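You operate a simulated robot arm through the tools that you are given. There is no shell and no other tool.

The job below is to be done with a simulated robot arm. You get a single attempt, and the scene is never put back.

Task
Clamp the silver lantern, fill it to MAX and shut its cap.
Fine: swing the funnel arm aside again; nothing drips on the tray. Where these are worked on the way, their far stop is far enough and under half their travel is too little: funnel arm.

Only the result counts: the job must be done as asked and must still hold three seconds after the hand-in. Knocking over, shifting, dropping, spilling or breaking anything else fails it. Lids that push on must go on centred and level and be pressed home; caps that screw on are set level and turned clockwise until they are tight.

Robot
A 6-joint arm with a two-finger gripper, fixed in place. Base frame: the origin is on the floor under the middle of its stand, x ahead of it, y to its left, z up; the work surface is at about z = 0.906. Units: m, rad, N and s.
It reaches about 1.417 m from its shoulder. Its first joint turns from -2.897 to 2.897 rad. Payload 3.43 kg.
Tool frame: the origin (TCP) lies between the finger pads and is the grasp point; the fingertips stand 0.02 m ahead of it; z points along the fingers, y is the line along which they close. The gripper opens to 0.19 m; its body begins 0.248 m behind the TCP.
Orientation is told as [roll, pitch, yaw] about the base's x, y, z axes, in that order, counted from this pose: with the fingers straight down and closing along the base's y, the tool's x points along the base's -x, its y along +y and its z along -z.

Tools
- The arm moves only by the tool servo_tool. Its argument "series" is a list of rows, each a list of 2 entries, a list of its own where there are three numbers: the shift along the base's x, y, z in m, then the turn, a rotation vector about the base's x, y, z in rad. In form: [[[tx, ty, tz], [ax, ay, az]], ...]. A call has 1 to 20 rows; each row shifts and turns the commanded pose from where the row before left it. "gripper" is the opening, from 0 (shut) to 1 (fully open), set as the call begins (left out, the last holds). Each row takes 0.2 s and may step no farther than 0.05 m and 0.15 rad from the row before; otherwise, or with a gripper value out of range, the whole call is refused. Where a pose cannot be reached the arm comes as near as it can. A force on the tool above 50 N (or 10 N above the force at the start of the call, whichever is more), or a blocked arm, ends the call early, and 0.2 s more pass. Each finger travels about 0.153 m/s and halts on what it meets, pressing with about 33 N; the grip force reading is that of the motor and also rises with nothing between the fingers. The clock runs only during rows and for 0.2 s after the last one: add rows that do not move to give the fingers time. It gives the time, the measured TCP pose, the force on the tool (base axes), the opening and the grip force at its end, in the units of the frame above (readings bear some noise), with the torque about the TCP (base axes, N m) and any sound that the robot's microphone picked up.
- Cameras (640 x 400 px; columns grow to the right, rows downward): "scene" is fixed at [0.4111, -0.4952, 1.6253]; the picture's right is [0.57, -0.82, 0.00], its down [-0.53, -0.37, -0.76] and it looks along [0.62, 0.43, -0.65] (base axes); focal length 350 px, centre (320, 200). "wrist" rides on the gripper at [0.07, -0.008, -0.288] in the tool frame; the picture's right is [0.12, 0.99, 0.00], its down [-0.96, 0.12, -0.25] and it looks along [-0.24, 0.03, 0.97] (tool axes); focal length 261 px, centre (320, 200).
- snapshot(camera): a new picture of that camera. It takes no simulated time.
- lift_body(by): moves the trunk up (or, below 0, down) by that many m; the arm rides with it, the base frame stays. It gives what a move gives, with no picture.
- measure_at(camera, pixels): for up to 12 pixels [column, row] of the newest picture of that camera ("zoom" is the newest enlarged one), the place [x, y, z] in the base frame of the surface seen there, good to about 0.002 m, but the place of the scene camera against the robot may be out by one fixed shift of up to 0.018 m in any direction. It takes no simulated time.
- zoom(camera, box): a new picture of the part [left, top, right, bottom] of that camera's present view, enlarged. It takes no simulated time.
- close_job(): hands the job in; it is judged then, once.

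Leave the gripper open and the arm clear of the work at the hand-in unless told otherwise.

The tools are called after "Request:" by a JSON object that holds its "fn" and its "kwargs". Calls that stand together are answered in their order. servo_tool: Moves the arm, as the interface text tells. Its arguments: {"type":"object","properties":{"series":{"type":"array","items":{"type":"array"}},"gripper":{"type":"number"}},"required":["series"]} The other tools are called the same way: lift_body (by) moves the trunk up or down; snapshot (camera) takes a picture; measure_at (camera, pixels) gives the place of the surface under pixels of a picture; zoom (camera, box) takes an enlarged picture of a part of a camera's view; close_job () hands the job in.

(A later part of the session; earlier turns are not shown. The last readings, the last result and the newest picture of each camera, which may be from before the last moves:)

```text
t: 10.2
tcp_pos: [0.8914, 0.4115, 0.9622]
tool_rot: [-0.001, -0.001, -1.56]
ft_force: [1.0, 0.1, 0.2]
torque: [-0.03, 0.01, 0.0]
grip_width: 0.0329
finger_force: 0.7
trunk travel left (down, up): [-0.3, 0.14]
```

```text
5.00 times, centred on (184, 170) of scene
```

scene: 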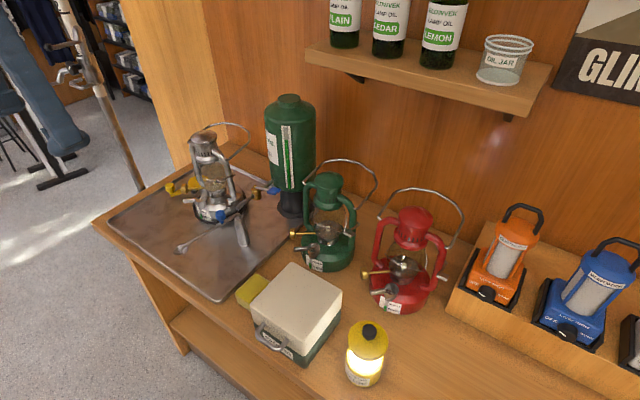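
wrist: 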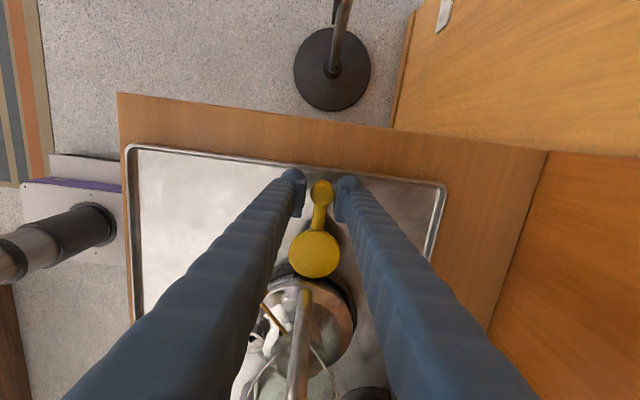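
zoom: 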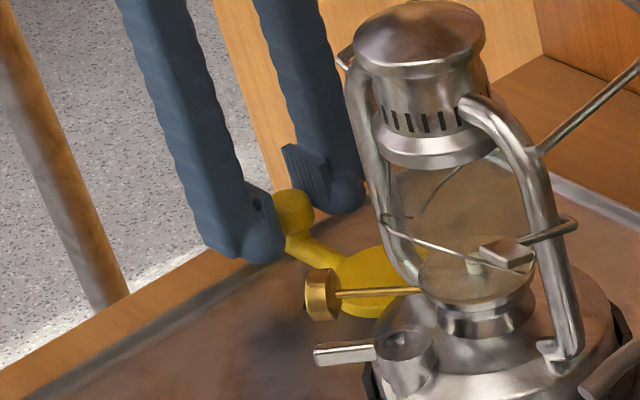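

No resistance yet; the disc is about to reach the lantern base. I continue in small steps and watch the force.

Request:
{"fn": "servo_tool", "kwargs": {"series": [[[0.0046, -0.0003, 0], [0, 0, -0.07]], [[0.0046, -0.0006, 0], [0, 0, -0.07]], [[0.0045, -0.0009, 0], [0, 0, -0.07]], [[0, 0, 0], [0, 0, 0]]]}}

Request:
{"fn": "snapshot", "kwargs": {"camera": "wrist"}}

Request:
{"fn": "zoom", "kwargs": {"camera": "wrist", "box": [256, 170, 384, 330]}}

Request:
{"fn": "zoom", "kwargs": {"camera": "scene", "box": [120, 130, 248, 210]}}

```text
t: 11.2
tcp_pos: [0.9025, 0.4096, 0.9623]
tool_rot: [-0.005, -0.002, -1.769]
ft_force: [-23.9, -7.0, 0.2]
torque: [-0.1, 0.24, 0.39]
grip_width: 0.0446
finger_force: 10.7
trunk travel left (down, up): [-0.3, 0.14]
```

```text
taken
```

wrist: 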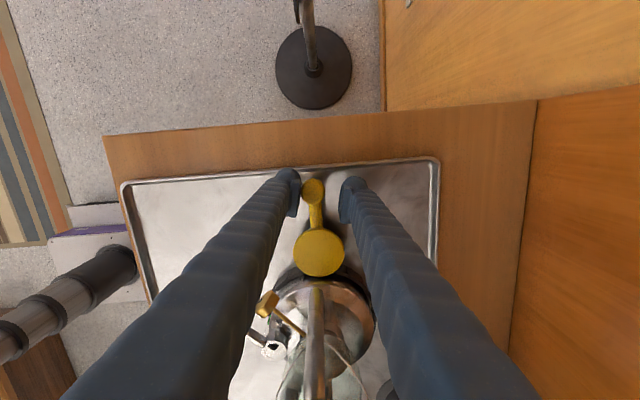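

```text
2.50 times, centred on (320, 250) of wrist
```

zoom: 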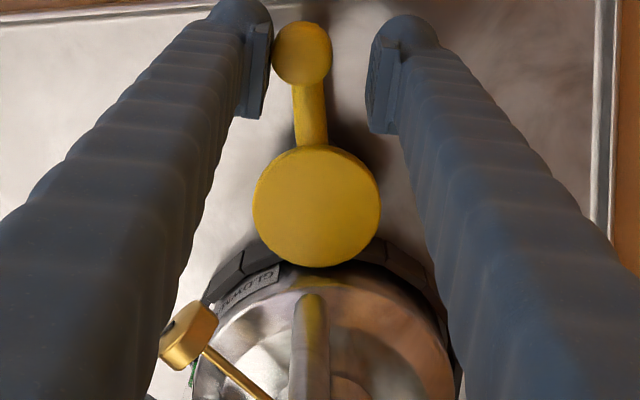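

```text
5.00 times, centred on (184, 170) of scene
```

zoom: 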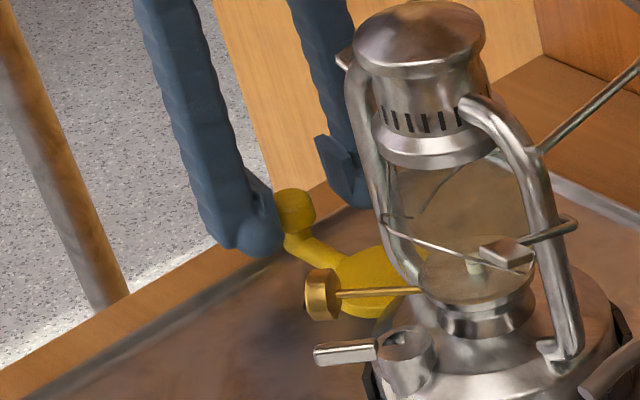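

Now there is resistance (-24 N along x, the trailing finger pushed back) — the cam meets the lantern or its stop. I measure the knob and cam now.

Request:
{"fn": "measure_at", "kwargs": {"camera": "wrist", "pixels": [[313, 187], [313, 180], [306, 187], [320, 187], [319, 253], [300, 253], [338, 253], [319, 235], [319, 272], [314, 205]]}}

Request:
{"fn": "snapshot", "kwargs": {"camera": "scene"}}

Request:
{"fn": "measure_at", "kwargs": {"camera": "scene", "pixels": [[179, 171], [179, 181], [199, 200], [203, 140], [184, 188], [212, 212]]}}

```text
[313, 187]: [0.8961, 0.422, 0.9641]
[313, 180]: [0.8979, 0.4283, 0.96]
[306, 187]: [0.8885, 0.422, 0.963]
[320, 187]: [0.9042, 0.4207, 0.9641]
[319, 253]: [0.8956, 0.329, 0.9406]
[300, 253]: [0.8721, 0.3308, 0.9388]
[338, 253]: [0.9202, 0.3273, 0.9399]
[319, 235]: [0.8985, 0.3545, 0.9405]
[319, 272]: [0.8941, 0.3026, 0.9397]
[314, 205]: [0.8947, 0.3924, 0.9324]
```

```text
taken
```

scene: 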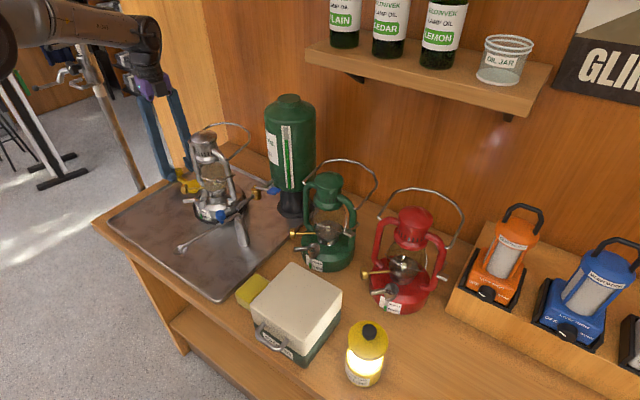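

```text
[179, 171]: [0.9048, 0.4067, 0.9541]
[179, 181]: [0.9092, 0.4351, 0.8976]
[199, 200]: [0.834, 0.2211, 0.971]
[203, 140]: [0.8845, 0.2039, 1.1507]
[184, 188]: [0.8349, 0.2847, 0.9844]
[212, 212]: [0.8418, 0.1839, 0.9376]
```

Knob now at (0.896, 0.417) and disc centre (0.896, 0.328): the lever points straight +y, i.e. the cam is at full reach toward the lantern. I push two small steps further to see whether it is firmly at the end.

Request:
{"fn": "servo_tool", "kwargs": {"series": [[[0.004, 0, 0], [0, 0, 0]], [[0.004, 0, 0], [0, 0, 0]], [[0, 0, 0], [0, 0, 0]]]}}

Request:
{"fn": "snapshot", "kwargs": {"camera": "wrist"}}

Request:
{"fn": "measure_at", "kwargs": {"camera": "wrist", "pixels": [[307, 187], [313, 187], [300, 187], [319, 253], [310, 253]]}}

Request:
{"fn": "zoom", "kwargs": {"camera": "wrist", "box": [256, 170, 384, 330]}}

```text
t: 12.0
tcp_pos: [0.9078, 0.4088, 0.9632]
tool_rot: [-0.006, -0.003, -1.77]
ft_force: [-41.5, -11.6, -2.3]
torque: [-0.12, 0.26, 0.69]
grip_width: 0.0546
finger_force: 19.2
trunk travel left (down, up): [-0.3, 0.14]
```

```text
taken
```

wrist: 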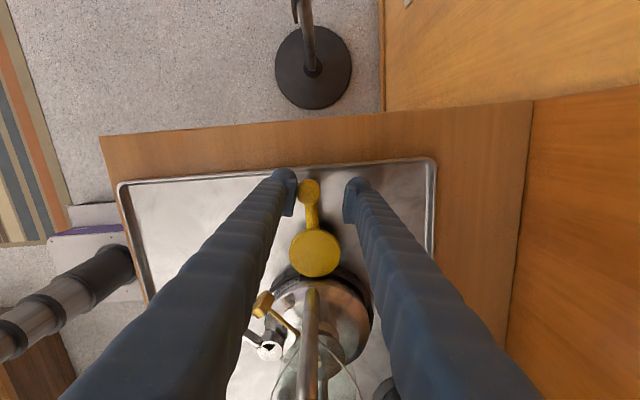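

```text
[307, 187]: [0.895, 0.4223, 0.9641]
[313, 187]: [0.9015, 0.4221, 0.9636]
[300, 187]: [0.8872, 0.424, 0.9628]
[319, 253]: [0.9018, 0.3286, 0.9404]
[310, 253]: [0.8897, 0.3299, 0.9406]
```

```text
2.50 times, centred on (320, 250) of wrist
```

zoom: 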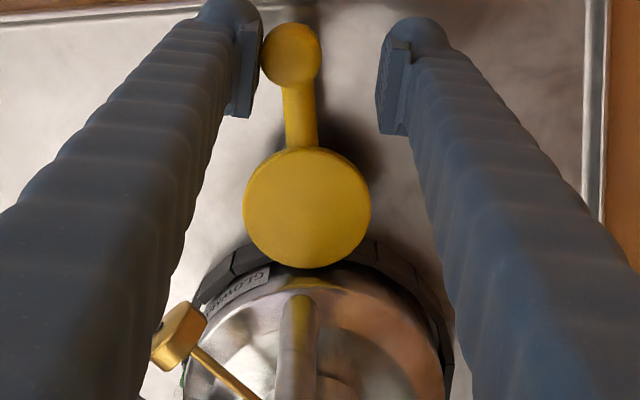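

At 41 N the knob doesn't budge: the clamp is at its stop. I back off to centre, open a bit, check it stays, and lift clear.

Request:
{"fn": "servo_tool", "kwargs": {"series": [[[-0.009, 0.002, 0], [0, 0, 0]], [[-0.009, 0.003, 0], [0, 0, 0]], [[0, 0, 0], [0, 0, 0]]], "gripper": 0.32}}

Request:
{"fn": "snapshot", "kwargs": {"camera": "wrist"}}

Request:
{"fn": "zoom", "kwargs": {"camera": "wrist", "box": [256, 170, 384, 330]}}

```text
t: 12.8
tcp_pos: [0.8972, 0.4166, 0.9629]
tool_rot: [0.001, 0.0, -1.769]
ft_force: [0.1, -0.7, 0.3]
torque: [0.01, -0.01, -0.01]
grip_width: 0.0609
finger_force: 0.1
trunk travel left (down, up): [-0.3, 0.14]
```

```text
taken
```

wrist: 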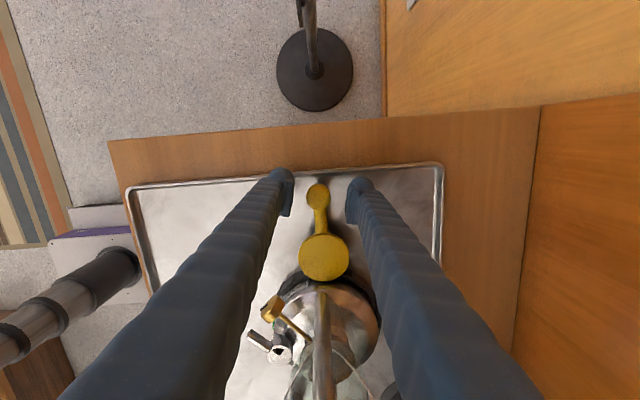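

```text
2.50 times, centred on (320, 250) of wrist
```

zoom: 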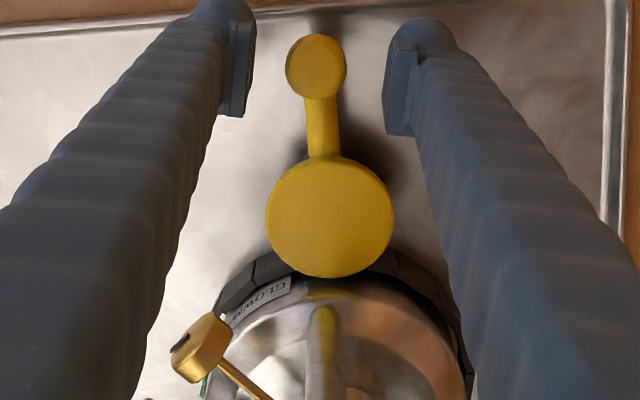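

The clamp lever stayed. In this view the cap (around 280,350) shows a dark spot; I zoom into it before lifting.

Request:
{"fn": "zoom", "kwargs": {"camera": "wrist", "box": [240, 320, 304, 372]}}

Request:
{"fn": "servo_tool", "kwargs": {"series": [[[0, 0, 0.04], [0, 0, 0]], [[0, 0, 0.05], [0, 0, 0]], [[0, 0, 0.05], [0, 0, 0]], [[0, 0, 0.05], [0, 0, 0]], [[0, 0, 0.05], [0, 0, 0]], [[0, 0, 0.05], [0, 0, 0]], [[0, 0, 0.05], [0, 0, 0]], [[0, 0, 0.05], [0, 0, 0]]]}}

Request:
{"fn": "zoom", "kwargs": {"camera": "scene", "box": [120, 130, 248, 210]}}

```text
7.69 times, centred on (272, 346) of wrist
```

zoom: 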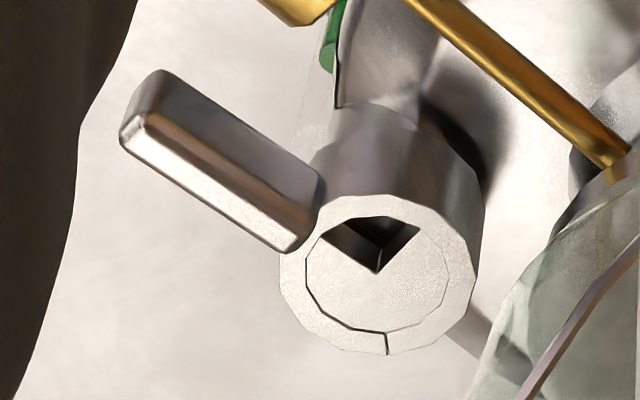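

```text
t: 14.6
tcp_pos: [0.8647, 0.4045, 1.2913]
tool_rot: [0.001, -0.002, -1.769]
ft_force: [-0.4, 1.4, -0.1]
torque: [-0.18, -0.02, 0.01]
grip_width: 0.0604
finger_force: 0.2
out of reach, approached as far as the arm can: row 6, 7, 8
trunk travel left (down, up): [-0.3, 0.14]
```

```text
5.00 times, centred on (184, 170) of scene
```

zoom: 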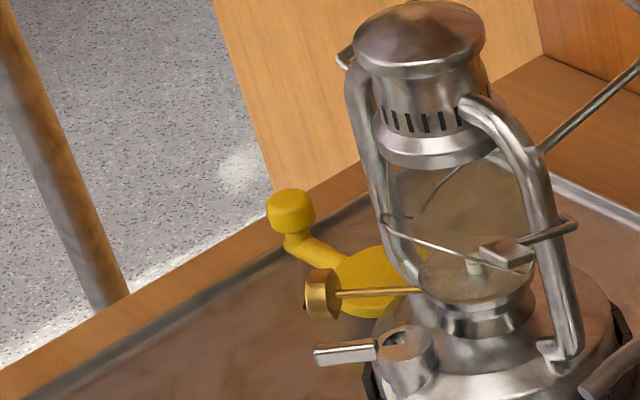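

The cap looks like a 270° disc in a ring, with the lever pointing toward (-x,+y); its free side is in front (-x), next to the brass knob it has no room, so counter-clockwise is its likely opening way. The lift hit the reach limit, so I come back down/forward a little while unwinding the yaw, toward the front of the lantern.

Request:
{"fn": "servo_tool", "kwargs": {"series": [[[-0.03, 0, -0.04], [0, 0, 0.1475]], [[-0.03, 0, -0.04], [0, 0, 0.1475]], [[-0.03, 0, -0.03], [0, 0, 0.1475]], [[-0.02, -0.02, 0], [0, 0, 0.1475]], [[0, -0.02, 0], [0, 0, 0.1475]], [[0, -0.02, 0], [0, 0, 0.1475]], [[0, -0.02, 0], [0, 0, 0.1475]], [[0, -0.02, 0], [0, 0, 0.1475]], [[0, -0.02, 0], [0, 0, 0.1475]], [[0, -0.02, 0], [0, 0, 0.1475]], [[0, -0.02, 0], [0, 0, 0.1475]], [[0, 0, 0], [0, 0, 0.1475]], [[0, 0, 0], [0, 0, 0]]], "gripper": 0.32}}

Request:
{"fn": "snapshot", "kwargs": {"camera": "wrist"}}

```text
t: 17.4
tcp_pos: [0.8743, 0.3043, 1.3495]
tool_rot: [-0.064, -0.017, 0.002]
ft_force: [-1.2, 0.5, -0.2]
torque: [-0.04, 0.0, -0.05]
grip_width: 0.0611
finger_force: 0.1
out of reach, approached as far as the arm can: row 1, 2, 3, 4, 5, 6, 7, 8, 9, 10, 11, 12
trunk travel left (down, up): [-0.3, 0.14]
```

```text
taken
```

wrist: 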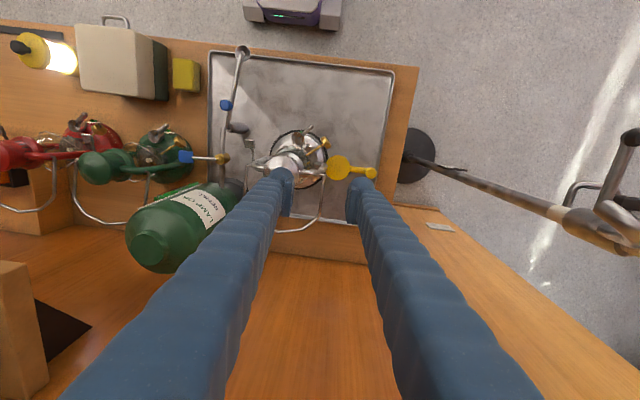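

The arm reported out of reach and ended off target at (0.874, 0.304, 1.35). I send still rows to see where it settles.

Request:
{"fn": "servo_tool", "kwargs": {"series": [[[0, 0, 0], [0, 0, 0]], [[0, 0, 0], [0, 0, 0]], [[0, 0, 0], [0, 0, 0]]]}}

Request:
{"fn": "snapshot", "kwargs": {"camera": "scene"}}

```text
t: 18.2
tcp_pos: [0.8748, 0.3052, 1.3485]
tool_rot: [-0.064, -0.017, 0.0]
ft_force: [0.5, 0.9, -0.4]
torque: [-0.02, -0.03, 0.0]
grip_width: 0.061
finger_force: 0.1
trunk travel left (down, up): [-0.3, 0.14]
```

```text
taken
```

scene: 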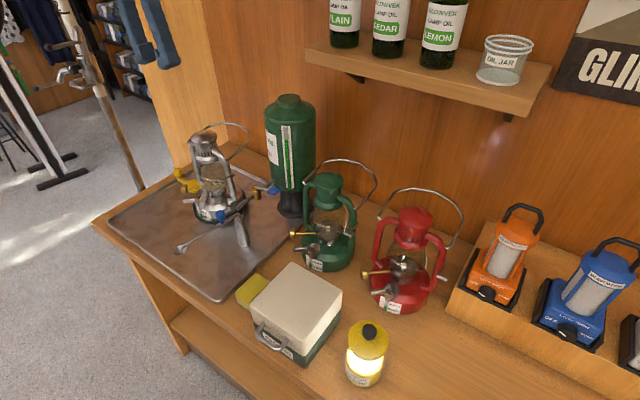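

The commanded pose simply follows the reached pose. I try a small retreat toward the base and down, correcting the slight tilt.

Request:
{"fn": "servo_tool", "kwargs": {"series": [[[-0.03, 0, 0], [0.03, 0.008, 0]], [[-0.03, 0, 0], [0.034, 0.009, 0]], [[0, 0, 0], [0, 0, 0]]]}}

```text
t: 19.0
tcp_pos: [0.8672, 0.3255, 1.3579]
tool_rot: [0.003, -0.005, 0.001]
ft_force: [-0.4, -0.8, 0.0]
torque: [0.01, -0.01, -0.03]
grip_width: 0.0606
finger_force: 0.1
out of reach, approached as far as the arm can: row 1, 2
trunk travel left (down, up): [-0.3, 0.14]
```

It looks like the arm is stretched out (singular). I try moving straight down, which is partly sideways to the stretched arm.

Request:
{"fn": "servo_tool", "kwargs": {"series": [[[0, 0, -0.03], [0, 0, 0]], [[0, 0, -0.03], [0, 0, 0]], [[0, 0, -0.03], [0, 0, 0]], [[0, 0, 0], [0, 0, 0]]]}}

Request:
{"fn": "snapshot", "kwargs": {"camera": "wrist"}}

```text
t: 20.0
tcp_pos: [0.8682, 0.3251, 1.3327]
tool_rot: [-0.009, 0.021, -0.002]
ft_force: [0.2, -0.7, 0.5]
torque: [0.03, -0.07, 0.01]
grip_width: 0.0609
finger_force: 0.0
out of reach, approached as far as the arm can: row 1, 2, 3
trunk travel left (down, up): [-0.3, 0.14]
```

```text
taken
```

wrist: 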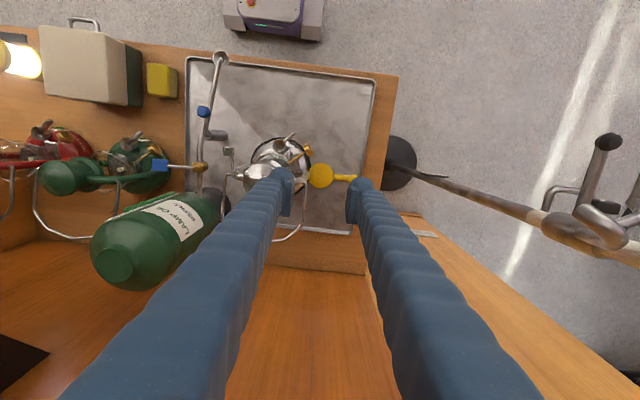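

It moved part of the way; I keep going down and tilt the fingers slightly forward to help the elbow bend out of the stretched position.

Request:
{"fn": "servo_tool", "kwargs": {"series": [[[0, 0, -0.03], [0, -0.05, 0]], [[0, 0, -0.03], [0, -0.05, 0]], [[0, 0, -0.03], [0, -0.05, 0]], [[0, 0, -0.03], [0, 0, 0]], [[0, 0, 0], [0, 0, 0]]]}}

```text
t: 21.2
tcp_pos: [0.8666, 0.3271, 1.3132]
tool_rot: [-0.033, 0.032, -0.002]
ft_force: [0.2, 0.3, 0.2]
torque: [-0.06, 0.01, 0.01]
grip_width: 0.0608
finger_force: 0.0
out of reach, approached as far as the arm can: row 1, 2, 3, 4
trunk travel left (down, up): [-0.3, 0.14]
```

Still sticky. I test a pure sideways move toward -y (a swing of the first joint).

Request:
{"fn": "servo_tool", "kwargs": {"series": [[[0, -0.04, 0], [0, 0, 0]], [[0, -0.04, 0], [0, 0, 0]], [[0, 0, 0], [0, 0, 0]]]}}

Request:
{"fn": "snapshot", "kwargs": {"camera": "scene"}}

```text
t: 22.0
tcp_pos: [0.8916, 0.2553, 1.3229]
tool_rot: [-0.031, 0.027, 0.0]
ft_force: [0.4, 0.2, 0.0]
torque: [0.03, 0.02, 0.02]
grip_width: 0.061
finger_force: 0.1
out of reach, approached as far as the arm can: row 1, 2
trunk travel left (down, up): [-0.3, 0.14]
```

```text
taken
```

scene: 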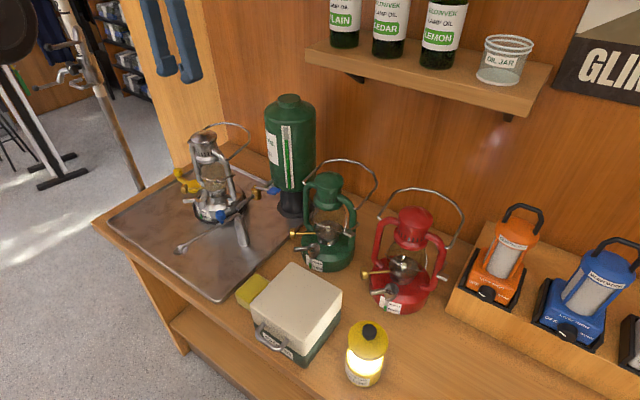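

It slides along the reach limit. I push several larger inward steps (toward the base and down) to bend the elbow.

Request:
{"fn": "servo_tool", "kwargs": {"series": [[[-0.045, 0, -0.02], [0, 0, 0]], [[-0.045, 0, -0.02], [0, 0, 0]], [[-0.045, 0, -0.02], [0, 0, 0]], [[0, 0, 0], [0, 0, 0]]]}}

```text
t: 23.0
tcp_pos: [0.8885, 0.2645, 1.3232]
tool_rot: [-0.031, 0.026, 0.0]
ft_force: [0.2, -0.1, 0.7]
torque: [0.03, 0.0, 0.02]
grip_width: 0.0606
finger_force: 0.1
out of reach, approached as far as the arm can: row 1, 2, 3
trunk travel left (down, up): [-0.3, 0.14]
```

I probe other directions: first upward/outward a little.

Request:
{"fn": "servo_tool", "kwargs": {"series": [[[0, 0, 0.03], [0, 0, 0]], [[0, 0, 0], [0, 0, 0]]]}}

Request:
{"fn": "servo_tool", "kwargs": {"series": [[[0, 0, 0], [0.031, -0.026, 0]], [[0, 0, 0], [0, 0, 0]]]}}

```text
t: 23.6
tcp_pos: [0.8863, 0.2621, 1.3456]
tool_rot: [-0.026, 0.019, -0.001]
ft_force: [1.2, -0.3, -0.6]
torque: [0.01, 0.26, -0.01]
grip_width: 0.0609
finger_force: 0.1
out of reach, approached as far as the arm can: row 1
trunk travel left (down, up): [-0.3, 0.14]
```

```text
t: 24.2
tcp_pos: [0.8842, 0.2628, 1.3479]
tool_rot: [0.004, -0.008, -0.003]
ft_force: [0.8, -0.1, -1.2]
torque: [0.04, 0.12, -0.02]
grip_width: 0.0604
finger_force: 0.0
trunk travel left (down, up): [-0.3, 0.14]
```

The tool is vertical again and that row was reachable. Now small inward steps of 1 cm.

Request:
{"fn": "servo_tool", "kwargs": {"series": [[[-0.01, 0, 0], [0, 0, 0]], [[-0.01, 0, 0], [0, 0, 0]], [[-0.01, 0, 0], [0, 0, 0]], [[0, 0, 0], [0, 0, 0]]]}}

```text
t: 25.2
tcp_pos: [0.8548, 0.262, 1.3476]
tool_rot: [0.005, -0.01, -0.002]
ft_force: [0.2, 0.2, 0.1]
torque: [-0.04, 0.04, 0.01]
grip_width: 0.0609
finger_force: 0.0
trunk travel left (down, up): [-0.3, 0.14]
```

Free again. Now I go to in front of the cap lever: x≈0.785, y≈0.2535, and down to z≈1.04 for a check.

Request:
{"fn": "servo_tool", "kwargs": {"series": [[[-0.035, -0.0045, 0], [-0.005, 0.01, 0.002]], [[-0.0345, -0.0045, 0], [0, 0, 0]], [[0, 0, -0.05], [0, 0, 0]], [[0, 0, -0.05], [0, 0, 0]], [[0, 0, -0.05], [0, 0, 0]], [[0, 0, -0.05], [0, 0, 0]], [[0, 0, -0.05], [0, 0, 0]], [[0, 0, -0.055], [0, 0, 0]], [[0, 0, 0], [0, 0, 0]]], "gripper": 0.32}}

Request:
{"fn": "snapshot", "kwargs": {"camera": "wrist"}}

Request:
{"fn": "zoom", "kwargs": {"camera": "scene", "box": [120, 130, 248, 210]}}

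```text
refused: row 8 steps farther than a row can; nothing moved
```

```text
taken
```

wrist: 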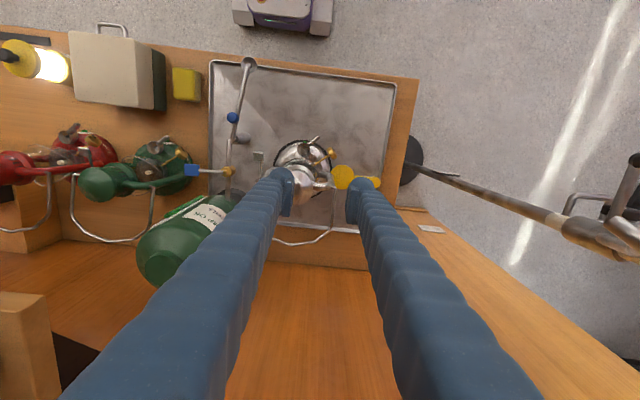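

```text
5.00 times, centred on (184, 170) of scene
```

zoom: 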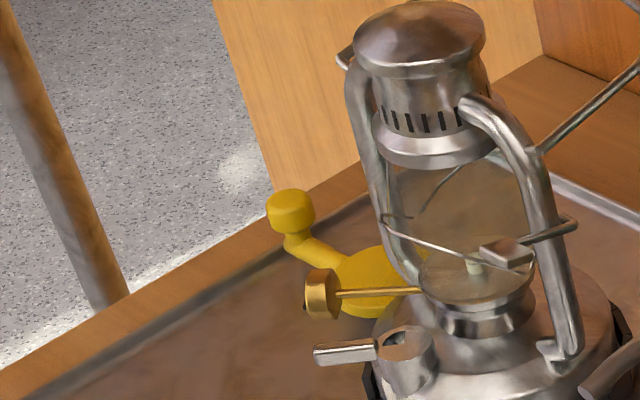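

One row was slightly too long; I resend with shorter rows. While here I also measure the lever and brass knob again from this view.

Request:
{"fn": "servo_tool", "kwargs": {"series": [[[-0.035, -0.0045, 0], [-0.005, 0.01, 0.002]], [[-0.0345, -0.0045, 0], [0, 0, 0]], [[0, 0, -0.05], [0, 0, 0]], [[0, 0, -0.05], [0, 0, 0]], [[0, 0, -0.05], [0, 0, 0]], [[0, 0, -0.05], [0, 0, 0]], [[0, 0, -0.05], [0, 0, 0]], [[0, 0, -0.05], [0, 0, 0]], [[0, 0, 0], [0, 0, 0]]], "gripper": 0.32}}

Request:
{"fn": "snapshot", "kwargs": {"camera": "wrist"}}

Request:
{"fn": "zoom", "kwargs": {"camera": "wrist", "box": [256, 150, 384, 230]}}

Request:
{"fn": "zoom", "kwargs": {"camera": "scene", "box": [120, 150, 248, 230]}}

```text
t: 27.2
tcp_pos: [0.7845, 0.2542, 1.0513]
tool_rot: [0.001, -0.003, -0.002]
ft_force: [0.4, -0.3, 0.8]
torque: [-0.03, -0.04, 0.03]
grip_width: 0.0608
finger_force: 0.0
trunk travel left (down, up): [-0.3, 0.14]
```

```text
taken
```

wrist: 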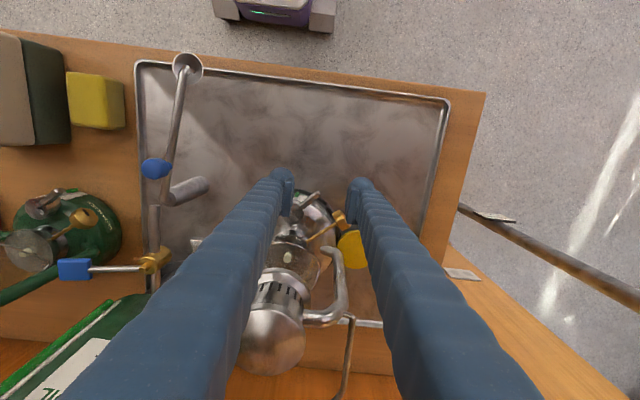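

```text
5.00 times, centred on (320, 190) of wrist
```

zoom: 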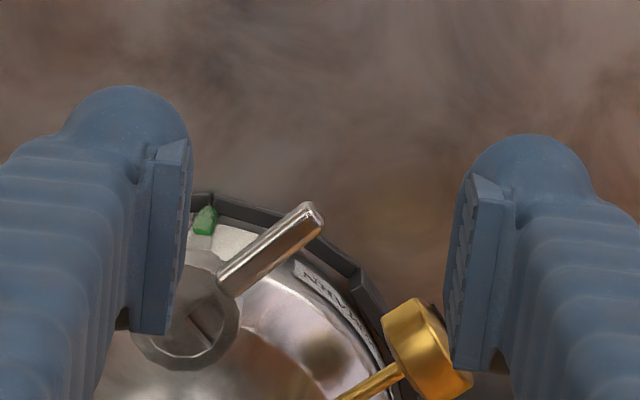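

```text
5.00 times, centred on (184, 190) of scene
```

zoom: 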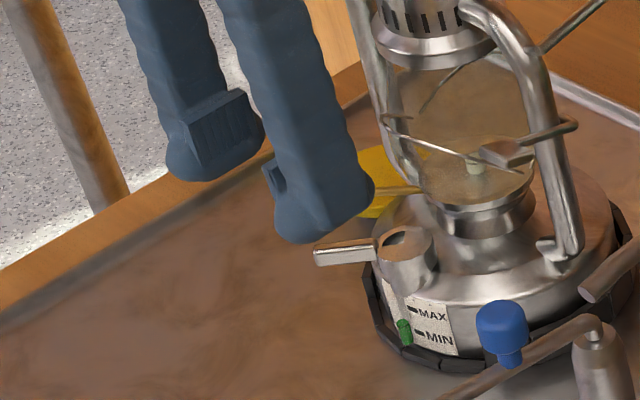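

I measure lever tip and brass knob accurately from here to set the finger position.

Request:
{"fn": "zoom", "kwargs": {"camera": "wrist", "box": [288, 180, 368, 230]}}

Request:
{"fn": "measure_at", "kwargs": {"camera": "zoom", "pixels": [[345, 110], [305, 85], [335, 60], [350, 95], [200, 190], [250, 150], [440, 230], [475, 255], [500, 240], [460, 300], [540, 350], [230, 210]]}}

```text
8.00 times, centred on (328, 205) of wrist
```

zoom: 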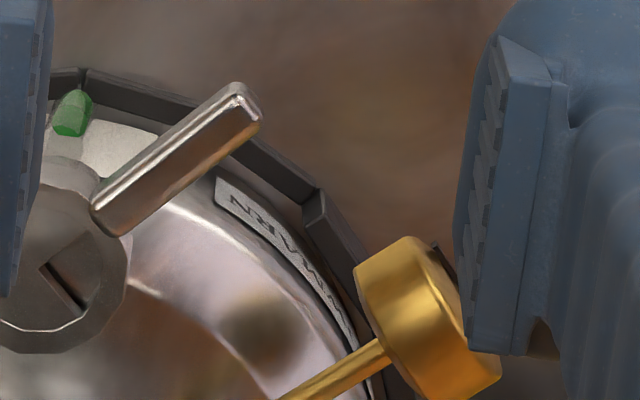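

```text
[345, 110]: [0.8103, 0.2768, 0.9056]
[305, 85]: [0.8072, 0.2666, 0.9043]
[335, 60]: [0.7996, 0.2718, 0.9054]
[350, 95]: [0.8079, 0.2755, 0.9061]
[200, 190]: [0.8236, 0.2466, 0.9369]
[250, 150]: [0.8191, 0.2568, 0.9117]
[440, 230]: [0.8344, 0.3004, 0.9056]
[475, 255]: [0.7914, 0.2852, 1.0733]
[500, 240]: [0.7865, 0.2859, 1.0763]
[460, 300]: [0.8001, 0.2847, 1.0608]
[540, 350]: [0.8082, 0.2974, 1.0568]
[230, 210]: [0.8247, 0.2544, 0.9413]
```

I picked wrong pixels; measuring the lever tip (240,95) and knob (360,275) again.

Request:
{"fn": "measure_at", "kwargs": {"camera": "zoom", "pixels": [[240, 95], [258, 118], [215, 105], [225, 135], [110, 205], [362, 275], [405, 242], [430, 290], [400, 320], [495, 375], [370, 350], [75, 115]]}}

```text
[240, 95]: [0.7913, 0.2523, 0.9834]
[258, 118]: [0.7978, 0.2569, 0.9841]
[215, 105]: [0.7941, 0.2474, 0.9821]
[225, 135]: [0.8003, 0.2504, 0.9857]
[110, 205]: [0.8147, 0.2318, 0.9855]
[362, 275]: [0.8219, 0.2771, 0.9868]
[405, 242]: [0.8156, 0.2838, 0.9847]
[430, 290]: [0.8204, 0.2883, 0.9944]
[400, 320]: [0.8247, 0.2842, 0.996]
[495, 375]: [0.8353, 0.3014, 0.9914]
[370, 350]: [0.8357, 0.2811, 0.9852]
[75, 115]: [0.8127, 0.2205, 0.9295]
```

Lever tip corner is at (0.798, 0.257, 0.984), brass knob's nearest point (0.816, 0.284). I shift +7 mm in x and come down to TCP z≈0.986 so the fingers straddle the lever's end.

Request:
{"fn": "servo_tool", "kwargs": {"series": [[[0.007, 0, 0], [0, 0, 0]], [[0, 0, -0.03], [0, 0, 0]], [[0, 0, -0.035], [0, 0, 0]], [[0, 0, 0], [0, 0, 0]]]}}

Request:
{"fn": "snapshot", "kwargs": {"camera": "wrist"}}

Request:
{"fn": "zoom", "kwargs": {"camera": "wrist", "box": [256, 160, 384, 240]}}

Request:
{"fn": "zoom", "kwargs": {"camera": "scene", "box": [140, 160, 236, 220]}}

```text
t: 28.2
tcp_pos: [0.7911, 0.2544, 0.986]
tool_rot: [0.002, -0.001, 0.001]
ft_force: [-1.9, -0.4, 0.4]
torque: [-0.06, 0.02, -0.09]
grip_width: 0.0611
finger_force: 0.3
trunk travel left (down, up): [-0.3, 0.14]
```

```text
taken
```

wrist: 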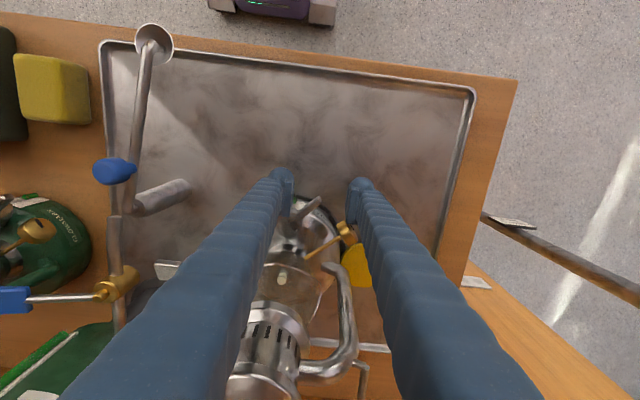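

```text
5.00 times, centred on (320, 200) of wrist
```

zoom: 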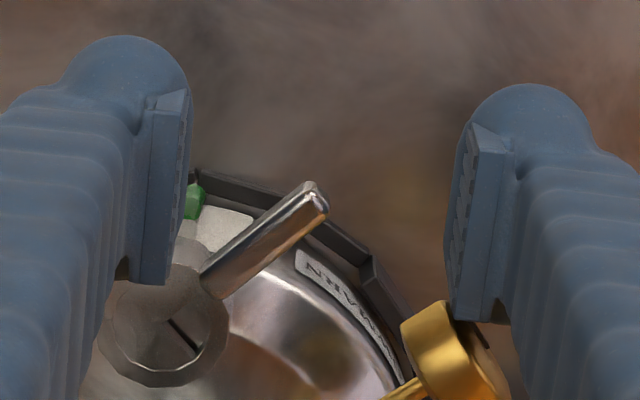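

```text
6.67 times, centred on (188, 190) of scene
```

zoom: 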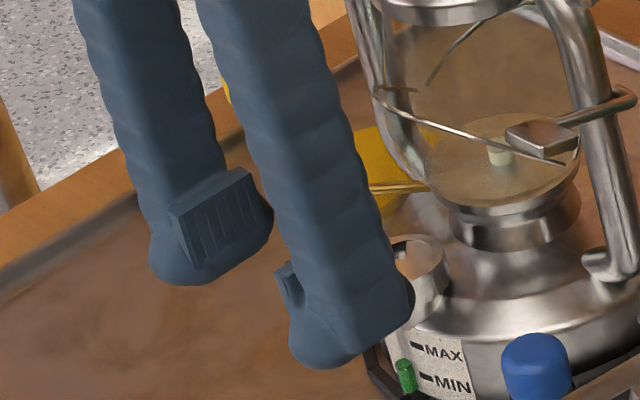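

Fingers straddle the lever end. I narrow the gap to ~45 mm and ease toward -y in small steps to meet and push the lever counter-clockwise, watching the force.

Request:
{"fn": "servo_tool", "kwargs": {"series": [[[0, 0, 0], [0, 0, 0]], [[0, -0.005, 0], [0, 0, 0]], [[0, -0.005, 0], [0, 0, 0]], [[0, -0.005, 0], [0, 0, 0]], [[0, -0.005, 0], [0, 0, 0]], [[0, -0.004, 0], [0, 0, 0]], [[0, -0.004, 0], [0, 0, 0]], [[0, 0, 0], [0, 0, 0]]], "gripper": 0.237}}

Request:
{"fn": "snapshot", "kwargs": {"camera": "wrist"}}

Request:
{"fn": "zoom", "kwargs": {"camera": "wrist", "box": [256, 160, 384, 240]}}

```text
t: 30.0
tcp_pos: [0.7927, 0.2258, 0.9835]
tool_rot: [0.0, 0.001, 0.001]
ft_force: [-0.7, 0.7, 0.0]
torque: [-0.02, -0.01, 0.01]
grip_width: 0.0448
finger_force: 0.0
trunk travel left (down, up): [-0.3, 0.14]
```

```text
taken
```

wrist: 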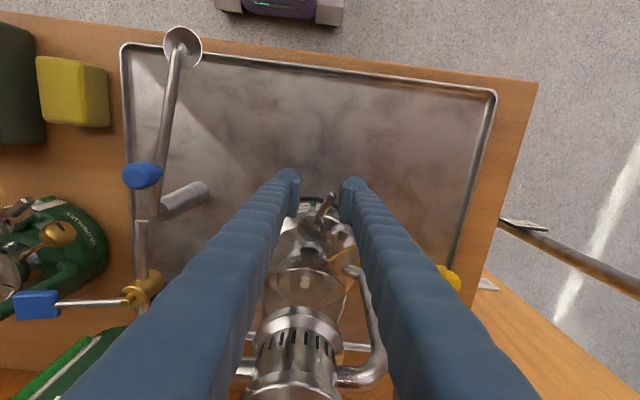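

```text
5.00 times, centred on (320, 200) of wrist
```

zoom: 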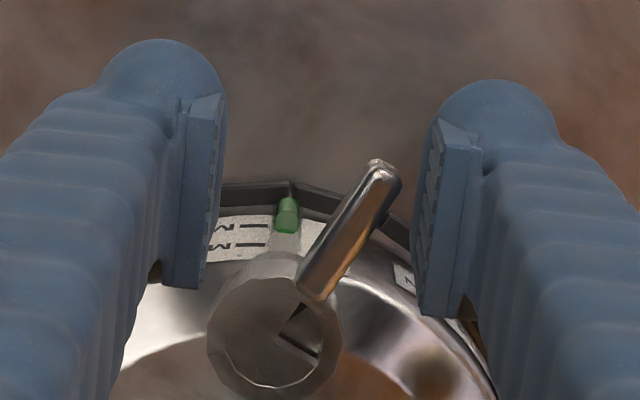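

The lever turned counter-clockwise with hardly any force, and a dark opening starts to show in the window. I continue pushing toward -y.

Request:
{"fn": "servo_tool", "kwargs": {"series": [[[0, -0.005, 0], [0, 0, 0]], [[0, -0.005, 0], [0, 0, 0]], [[0, -0.005, 0], [0, 0, 0]], [[0, -0.005, 0], [0, 0, 0]], [[0, -0.005, 0], [0, 0, 0]], [[0, 0, 0], [0, 0, 0]]]}}

Request:
{"fn": "snapshot", "kwargs": {"camera": "wrist"}}

Request:
{"fn": "zoom", "kwargs": {"camera": "wrist", "box": [256, 160, 384, 240]}}

```text
t: 31.4
tcp_pos: [0.7901, 0.2004, 0.9838]
tool_rot: [0.0, 0.0, 0.0]
ft_force: [0.4, -0.3, -0.2]
torque: [-0.05, -0.01, -0.04]
grip_width: 0.045
finger_force: 0.3
trunk travel left (down, up): [-0.3, 0.14]
```

```text
taken
```

wrist: 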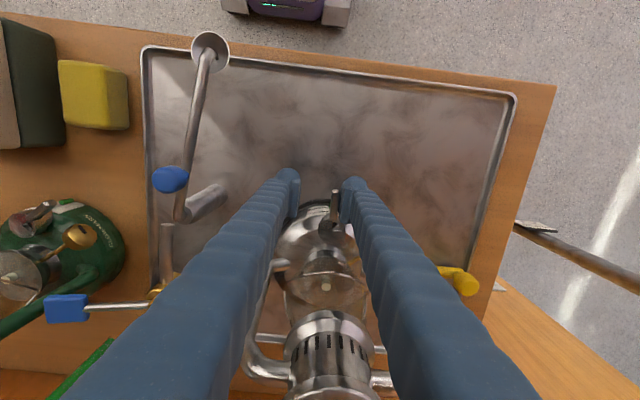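

```text
5.00 times, centred on (320, 200) of wrist
```

zoom: 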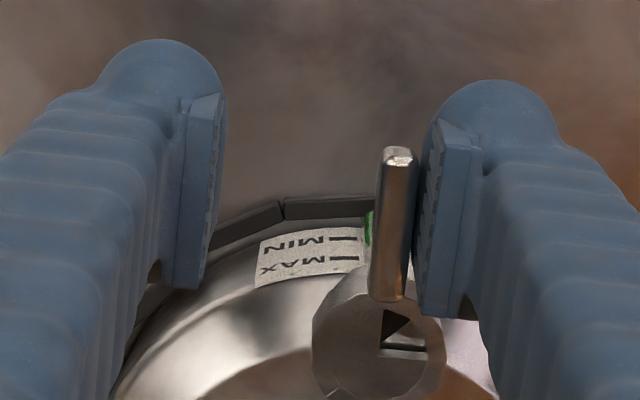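

The lever points straight to -x now and about half of the dark port is uncovered. I keep going.

Request:
{"fn": "servo_tool", "kwargs": {"series": [[[0, -0.005, 0], [0, 0, 0]], [[0, -0.005, 0], [0, 0, 0]], [[0, -0.005, 0], [0, 0, 0]], [[0, -0.005, 0], [0, 0, 0]], [[0, -0.005, 0], [0, 0, 0]], [[0, 0, 0], [0, 0, 0]]]}}

Request:
{"fn": "snapshot", "kwargs": {"camera": "wrist"}}

Request:
{"fn": "zoom", "kwargs": {"camera": "wrist", "box": [256, 160, 384, 240]}}

```text
t: 32.8
tcp_pos: [0.79, 0.1757, 0.9848]
tool_rot: [0.001, 0.0, 0.001]
ft_force: [-5.4, 10.7, 0.2]
torque: [-0.06, 0.06, 0.32]
grip_width: 0.0508
finger_force: 4.4
trunk travel left (down, up): [-0.3, 0.14]
```

```text
taken
```

wrist: 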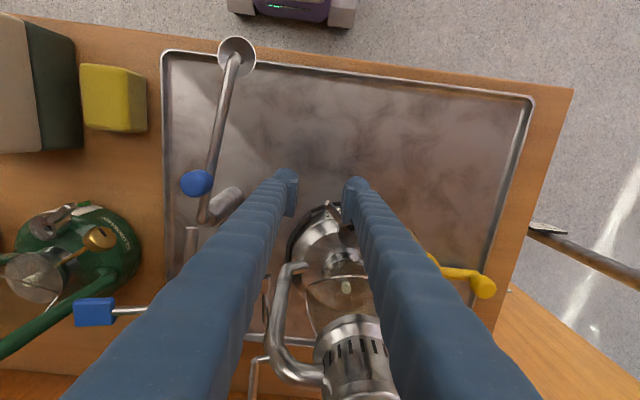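

```text
5.00 times, centred on (320, 200) of wrist
```

zoom: 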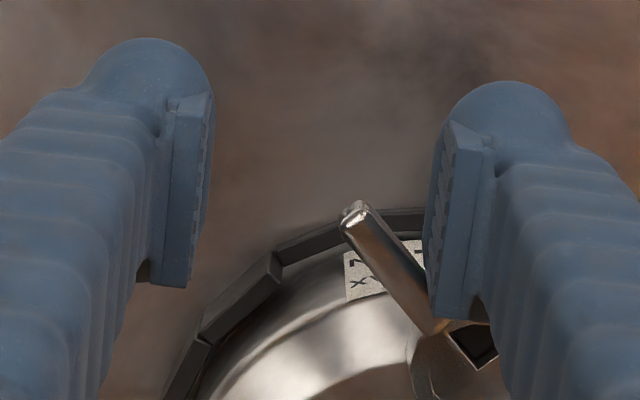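

Resistance 10.7 N now: the cap lever is at its far stop and the port shows fully dark. I back off, rise clear and look from above.

Request:
{"fn": "servo_tool", "kwargs": {"series": [[[0, 0.008, 0], [0, 0, 0]], [[0, 0.008, 0], [0, 0, 0]], [[0, 0, 0.04], [0, 0, 0]], [[0, 0, 0.05], [0, 0, 0]], [[0, 0, 0.05], [0, 0, 0]], [[-0.03, 0, 0.05], [0, 0, 0]], [[-0.04, 0.02, 0.03], [0, 0, 0]], [[0, 0, 0], [0, 0, 0]]]}}

Request:
{"fn": "snapshot", "kwargs": {"camera": "wrist"}}

Request:
{"fn": "zoom", "kwargs": {"camera": "scene", "box": [160, 170, 224, 210]}}

```text
refused: row 6 steps farther than a row can; nothing moved
```

```text
taken
```

wrist: 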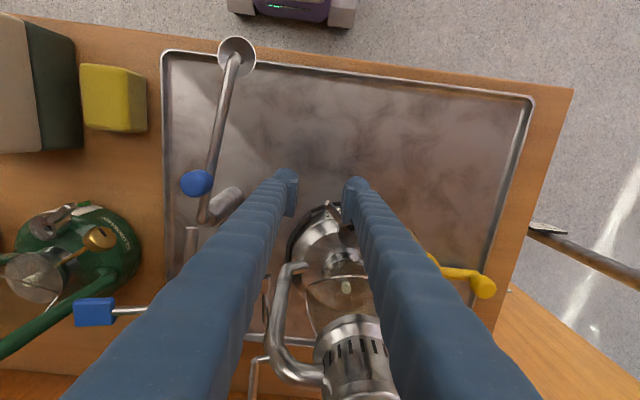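

```text
10.00 times, centred on (192, 190) of scene
```

zoom: 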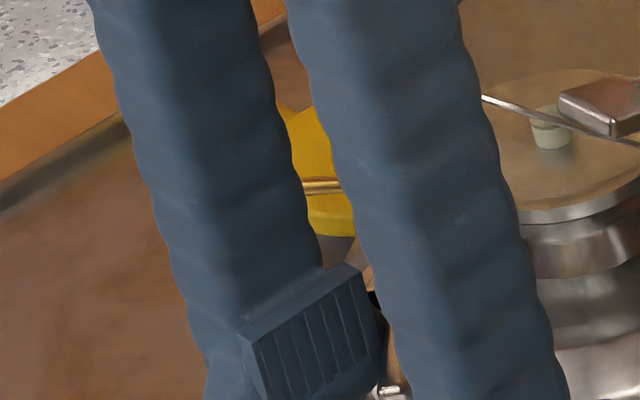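

One row was over length; resending with shorter steps.

Request:
{"fn": "servo_tool", "kwargs": {"series": [[[0, 0.008, 0], [0, 0, 0]], [[0, 0.008, 0], [0, 0, 0]], [[0, 0, 0.04], [0, 0, 0]], [[0, 0, 0.05], [0, 0, 0]], [[0, 0, 0.05], [0, 0, 0]], [[-0.03, 0, 0.03], [0, 0, 0]], [[-0.03, 0.02, 0.03], [0, 0, 0]], [[0, 0, 0], [0, 0, 0]]]}}

Request:
{"fn": "snapshot", "kwargs": {"camera": "wrist"}}

Request:
{"fn": "zoom", "kwargs": {"camera": "scene", "box": [160, 170, 224, 210]}}

```text
t: 34.6
tcp_pos: [0.7344, 0.2114, 1.1837]
tool_rot: [-0.003, 0.002, 0.001]
ft_force: [0.0, -0.2, -0.1]
torque: [-0.05, 0.04, 0.0]
grip_width: 0.0448
finger_force: 0.1
trunk travel left (down, up): [-0.3, 0.14]
```

```text
taken
```

wrist: 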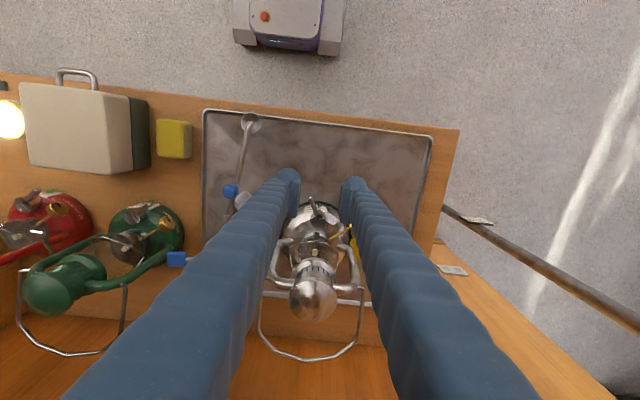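

```text
10.00 times, centred on (192, 190) of scene
```

zoom: 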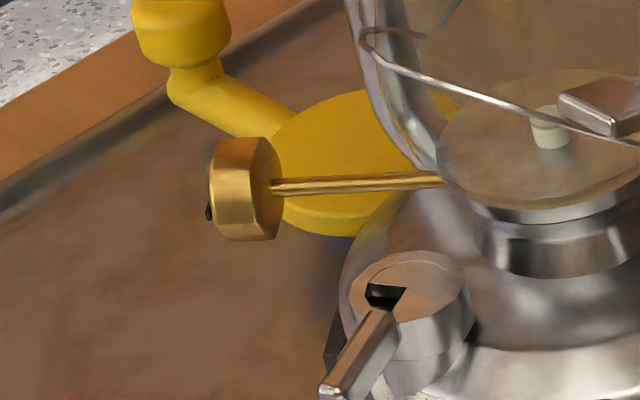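

The window now shows a black opening: the cap is open. I zoom in from above and measure cap centre and lever in this state.

Request:
{"fn": "zoom", "kwargs": {"camera": "wrist", "box": [296, 190, 344, 220]}}

Request:
{"fn": "measure_at", "kwargs": {"camera": "zoom", "pixels": [[205, 100], [190, 110], [250, 180], [330, 250], [360, 200], [400, 230], [300, 290], [330, 310], [260, 260], [390, 190], [350, 230], [320, 270]]}}

```text
13.33 times, centred on (320, 205) of wrist
```

zoom: 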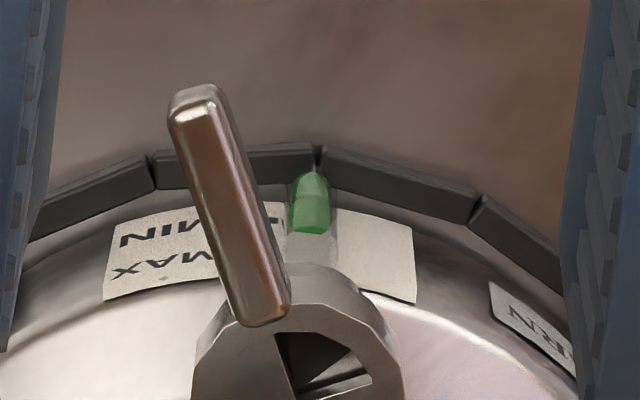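

```text
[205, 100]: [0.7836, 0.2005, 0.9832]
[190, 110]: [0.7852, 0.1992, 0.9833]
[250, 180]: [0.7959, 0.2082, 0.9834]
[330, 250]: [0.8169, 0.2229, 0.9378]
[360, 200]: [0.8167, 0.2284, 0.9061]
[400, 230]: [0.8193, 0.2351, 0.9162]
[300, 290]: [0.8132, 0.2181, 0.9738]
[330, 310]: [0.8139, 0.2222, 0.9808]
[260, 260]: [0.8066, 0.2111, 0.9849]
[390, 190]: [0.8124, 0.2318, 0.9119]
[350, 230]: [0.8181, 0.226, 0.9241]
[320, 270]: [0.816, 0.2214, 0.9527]
```

Request:
{"fn": "zoom", "kwargs": {"camera": "wrist", "box": [308, 208, 340, 228]}}

Request:
{"fn": "zoom", "kwargs": {"camera": "scene", "box": [188, 188, 212, 203]}}

```text
16.00 times, centred on (324, 218) of wrist
```

zoom: 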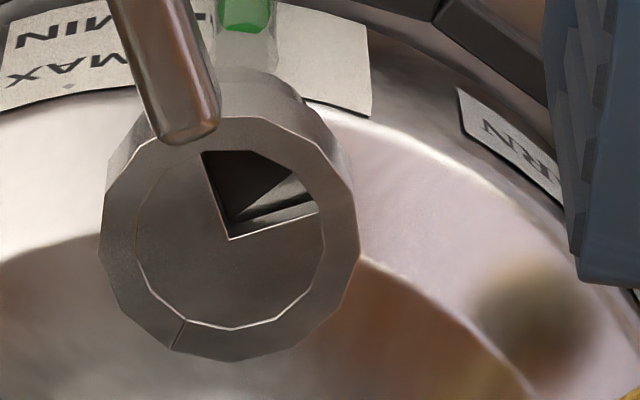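

```text
16.00 times, centred on (200, 196) of scene
```

zoom: 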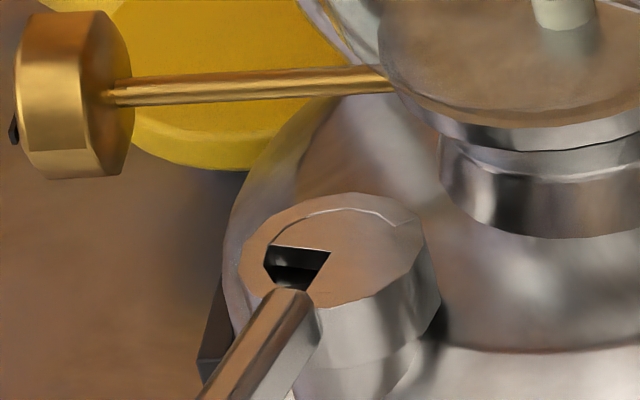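

The window is only about three-quarters over the dark port: the lever settled at ~203° after bouncing off the stop (~225°). I'll nudge it gently to full open: go back down with the fingers around the lever, wider gap.

Request:
{"fn": "servo_tool", "kwargs": {"series": [[[0.03, -0.008, 0], [0, 0, 0]], [[0.027, -0.008, 0], [0, 0, 0]], [[0, 0, -0.05], [0, 0, 0]], [[0, 0, -0.05], [0, 0, 0]], [[0, 0, -0.05], [0, 0, 0]], [[0, 0, -0.049], [0, 0, 0]], [[0, 0, 0], [0, 0, 0]]], "gripper": 0.32}}

Request:
{"fn": "snapshot", "kwargs": {"camera": "wrist"}}

Request:
{"fn": "zoom", "kwargs": {"camera": "wrist", "box": [256, 160, 384, 240]}}

```text
t: 36.2
tcp_pos: [0.7872, 0.1955, 0.9841]
tool_rot: [-0.001, -0.001, 0.001]
ft_force: [-0.2, -0.4, 0.3]
torque: [0.02, 0.01, 0.02]
grip_width: 0.061
finger_force: 0.0
trunk travel left (down, up): [-0.3, 0.14]
```

```text
taken
```

wrist: 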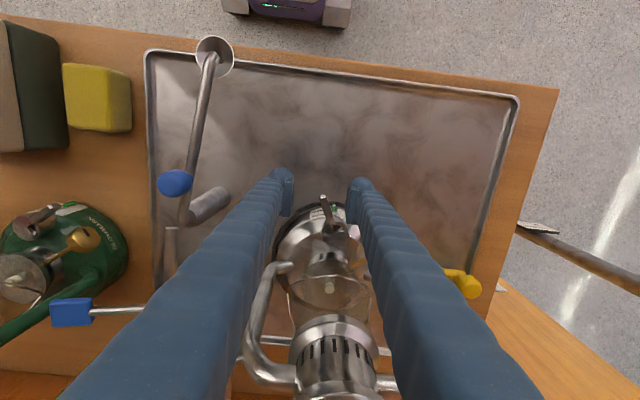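

```text
5.00 times, centred on (320, 200) of wrist
```

zoom: 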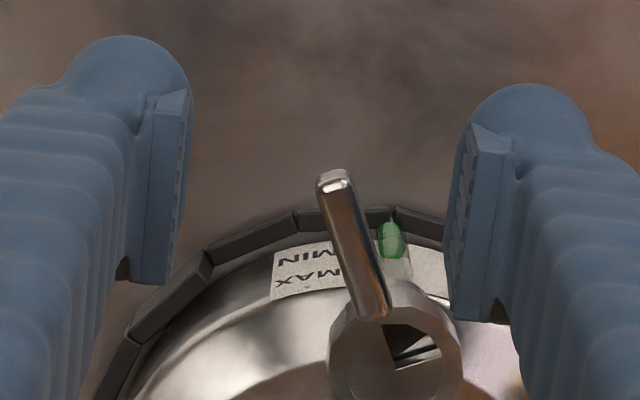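

The lever has stayed put, so there is no spring. I push slowly (3 mm then 2 mm steps) to just reach the stop.

Request:
{"fn": "servo_tool", "kwargs": {"series": [[[0, -0.003, 0], [0, 0, 0]], [[0, -0.003, 0], [0, 0, 0]], [[0, -0.003, 0], [0, 0, 0]], [[0, -0.003, 0], [0, 0, 0]], [[0, -0.002, 0], [0, 0, 0]], [[0, -0.002, 0], [0, 0, 0]], [[0, -0.002, 0], [0, 0, 0]], [[0, 0, 0], [0, 0, 0]]]}}

Request:
{"fn": "snapshot", "kwargs": {"camera": "wrist"}}

Request:
{"fn": "zoom", "kwargs": {"camera": "wrist", "box": [256, 160, 384, 240]}}

```text
t: 38.0
tcp_pos: [0.7877, 0.1778, 0.9839]
tool_rot: [0.001, 0.0, 0.0]
ft_force: [-0.2, 0.5, -0.1]
torque: [-0.01, 0.01, 0.02]
grip_width: 0.0609
finger_force: 0.2
trunk travel left (down, up): [-0.3, 0.14]
```

```text
taken
```

wrist: 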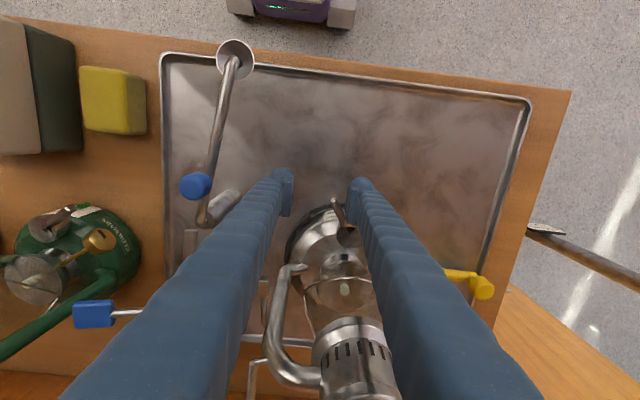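

```text
5.00 times, centred on (320, 200) of wrist
```

zoom: 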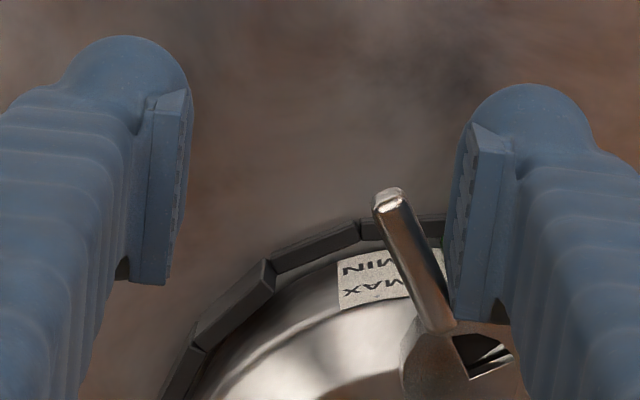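

Request:
{"fn": "servo_tool", "kwargs": {"series": [[[0, -0.002, 0], [0, 0, 0]], [[0, -0.002, 0], [0, 0, 0]], [[0, -0.002, 0], [0, 0, 0]], [[0, 0, 0], [0, 0, 0]]]}}

Request:
{"fn": "snapshot", "kwargs": {"camera": "wrist"}}

Request:
{"fn": "zoom", "kwargs": {"camera": "wrist", "box": [256, 160, 384, 240]}}

```text
t: 39.0
tcp_pos: [0.7877, 0.1714, 0.986]
tool_rot: [0.001, -0.001, 0.0]
ft_force: [0.1, 0.2, 0.2]
torque: [-0.03, 0.0, -0.01]
grip_width: 0.0608
finger_force: 0.1
trunk travel left (down, up): [-0.3, 0.14]
```

```text
taken
```

wrist: 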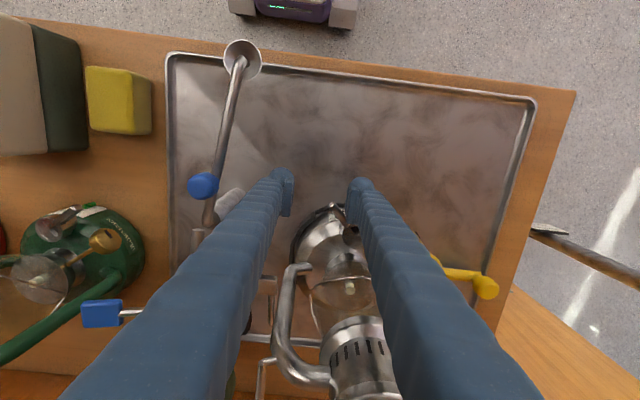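

```text
5.00 times, centred on (320, 200) of wrist
```

zoom: 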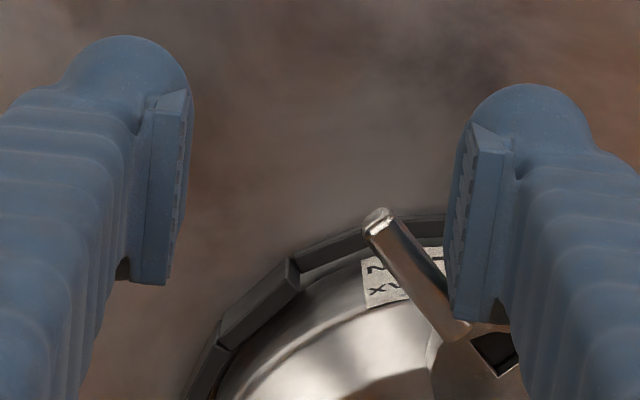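

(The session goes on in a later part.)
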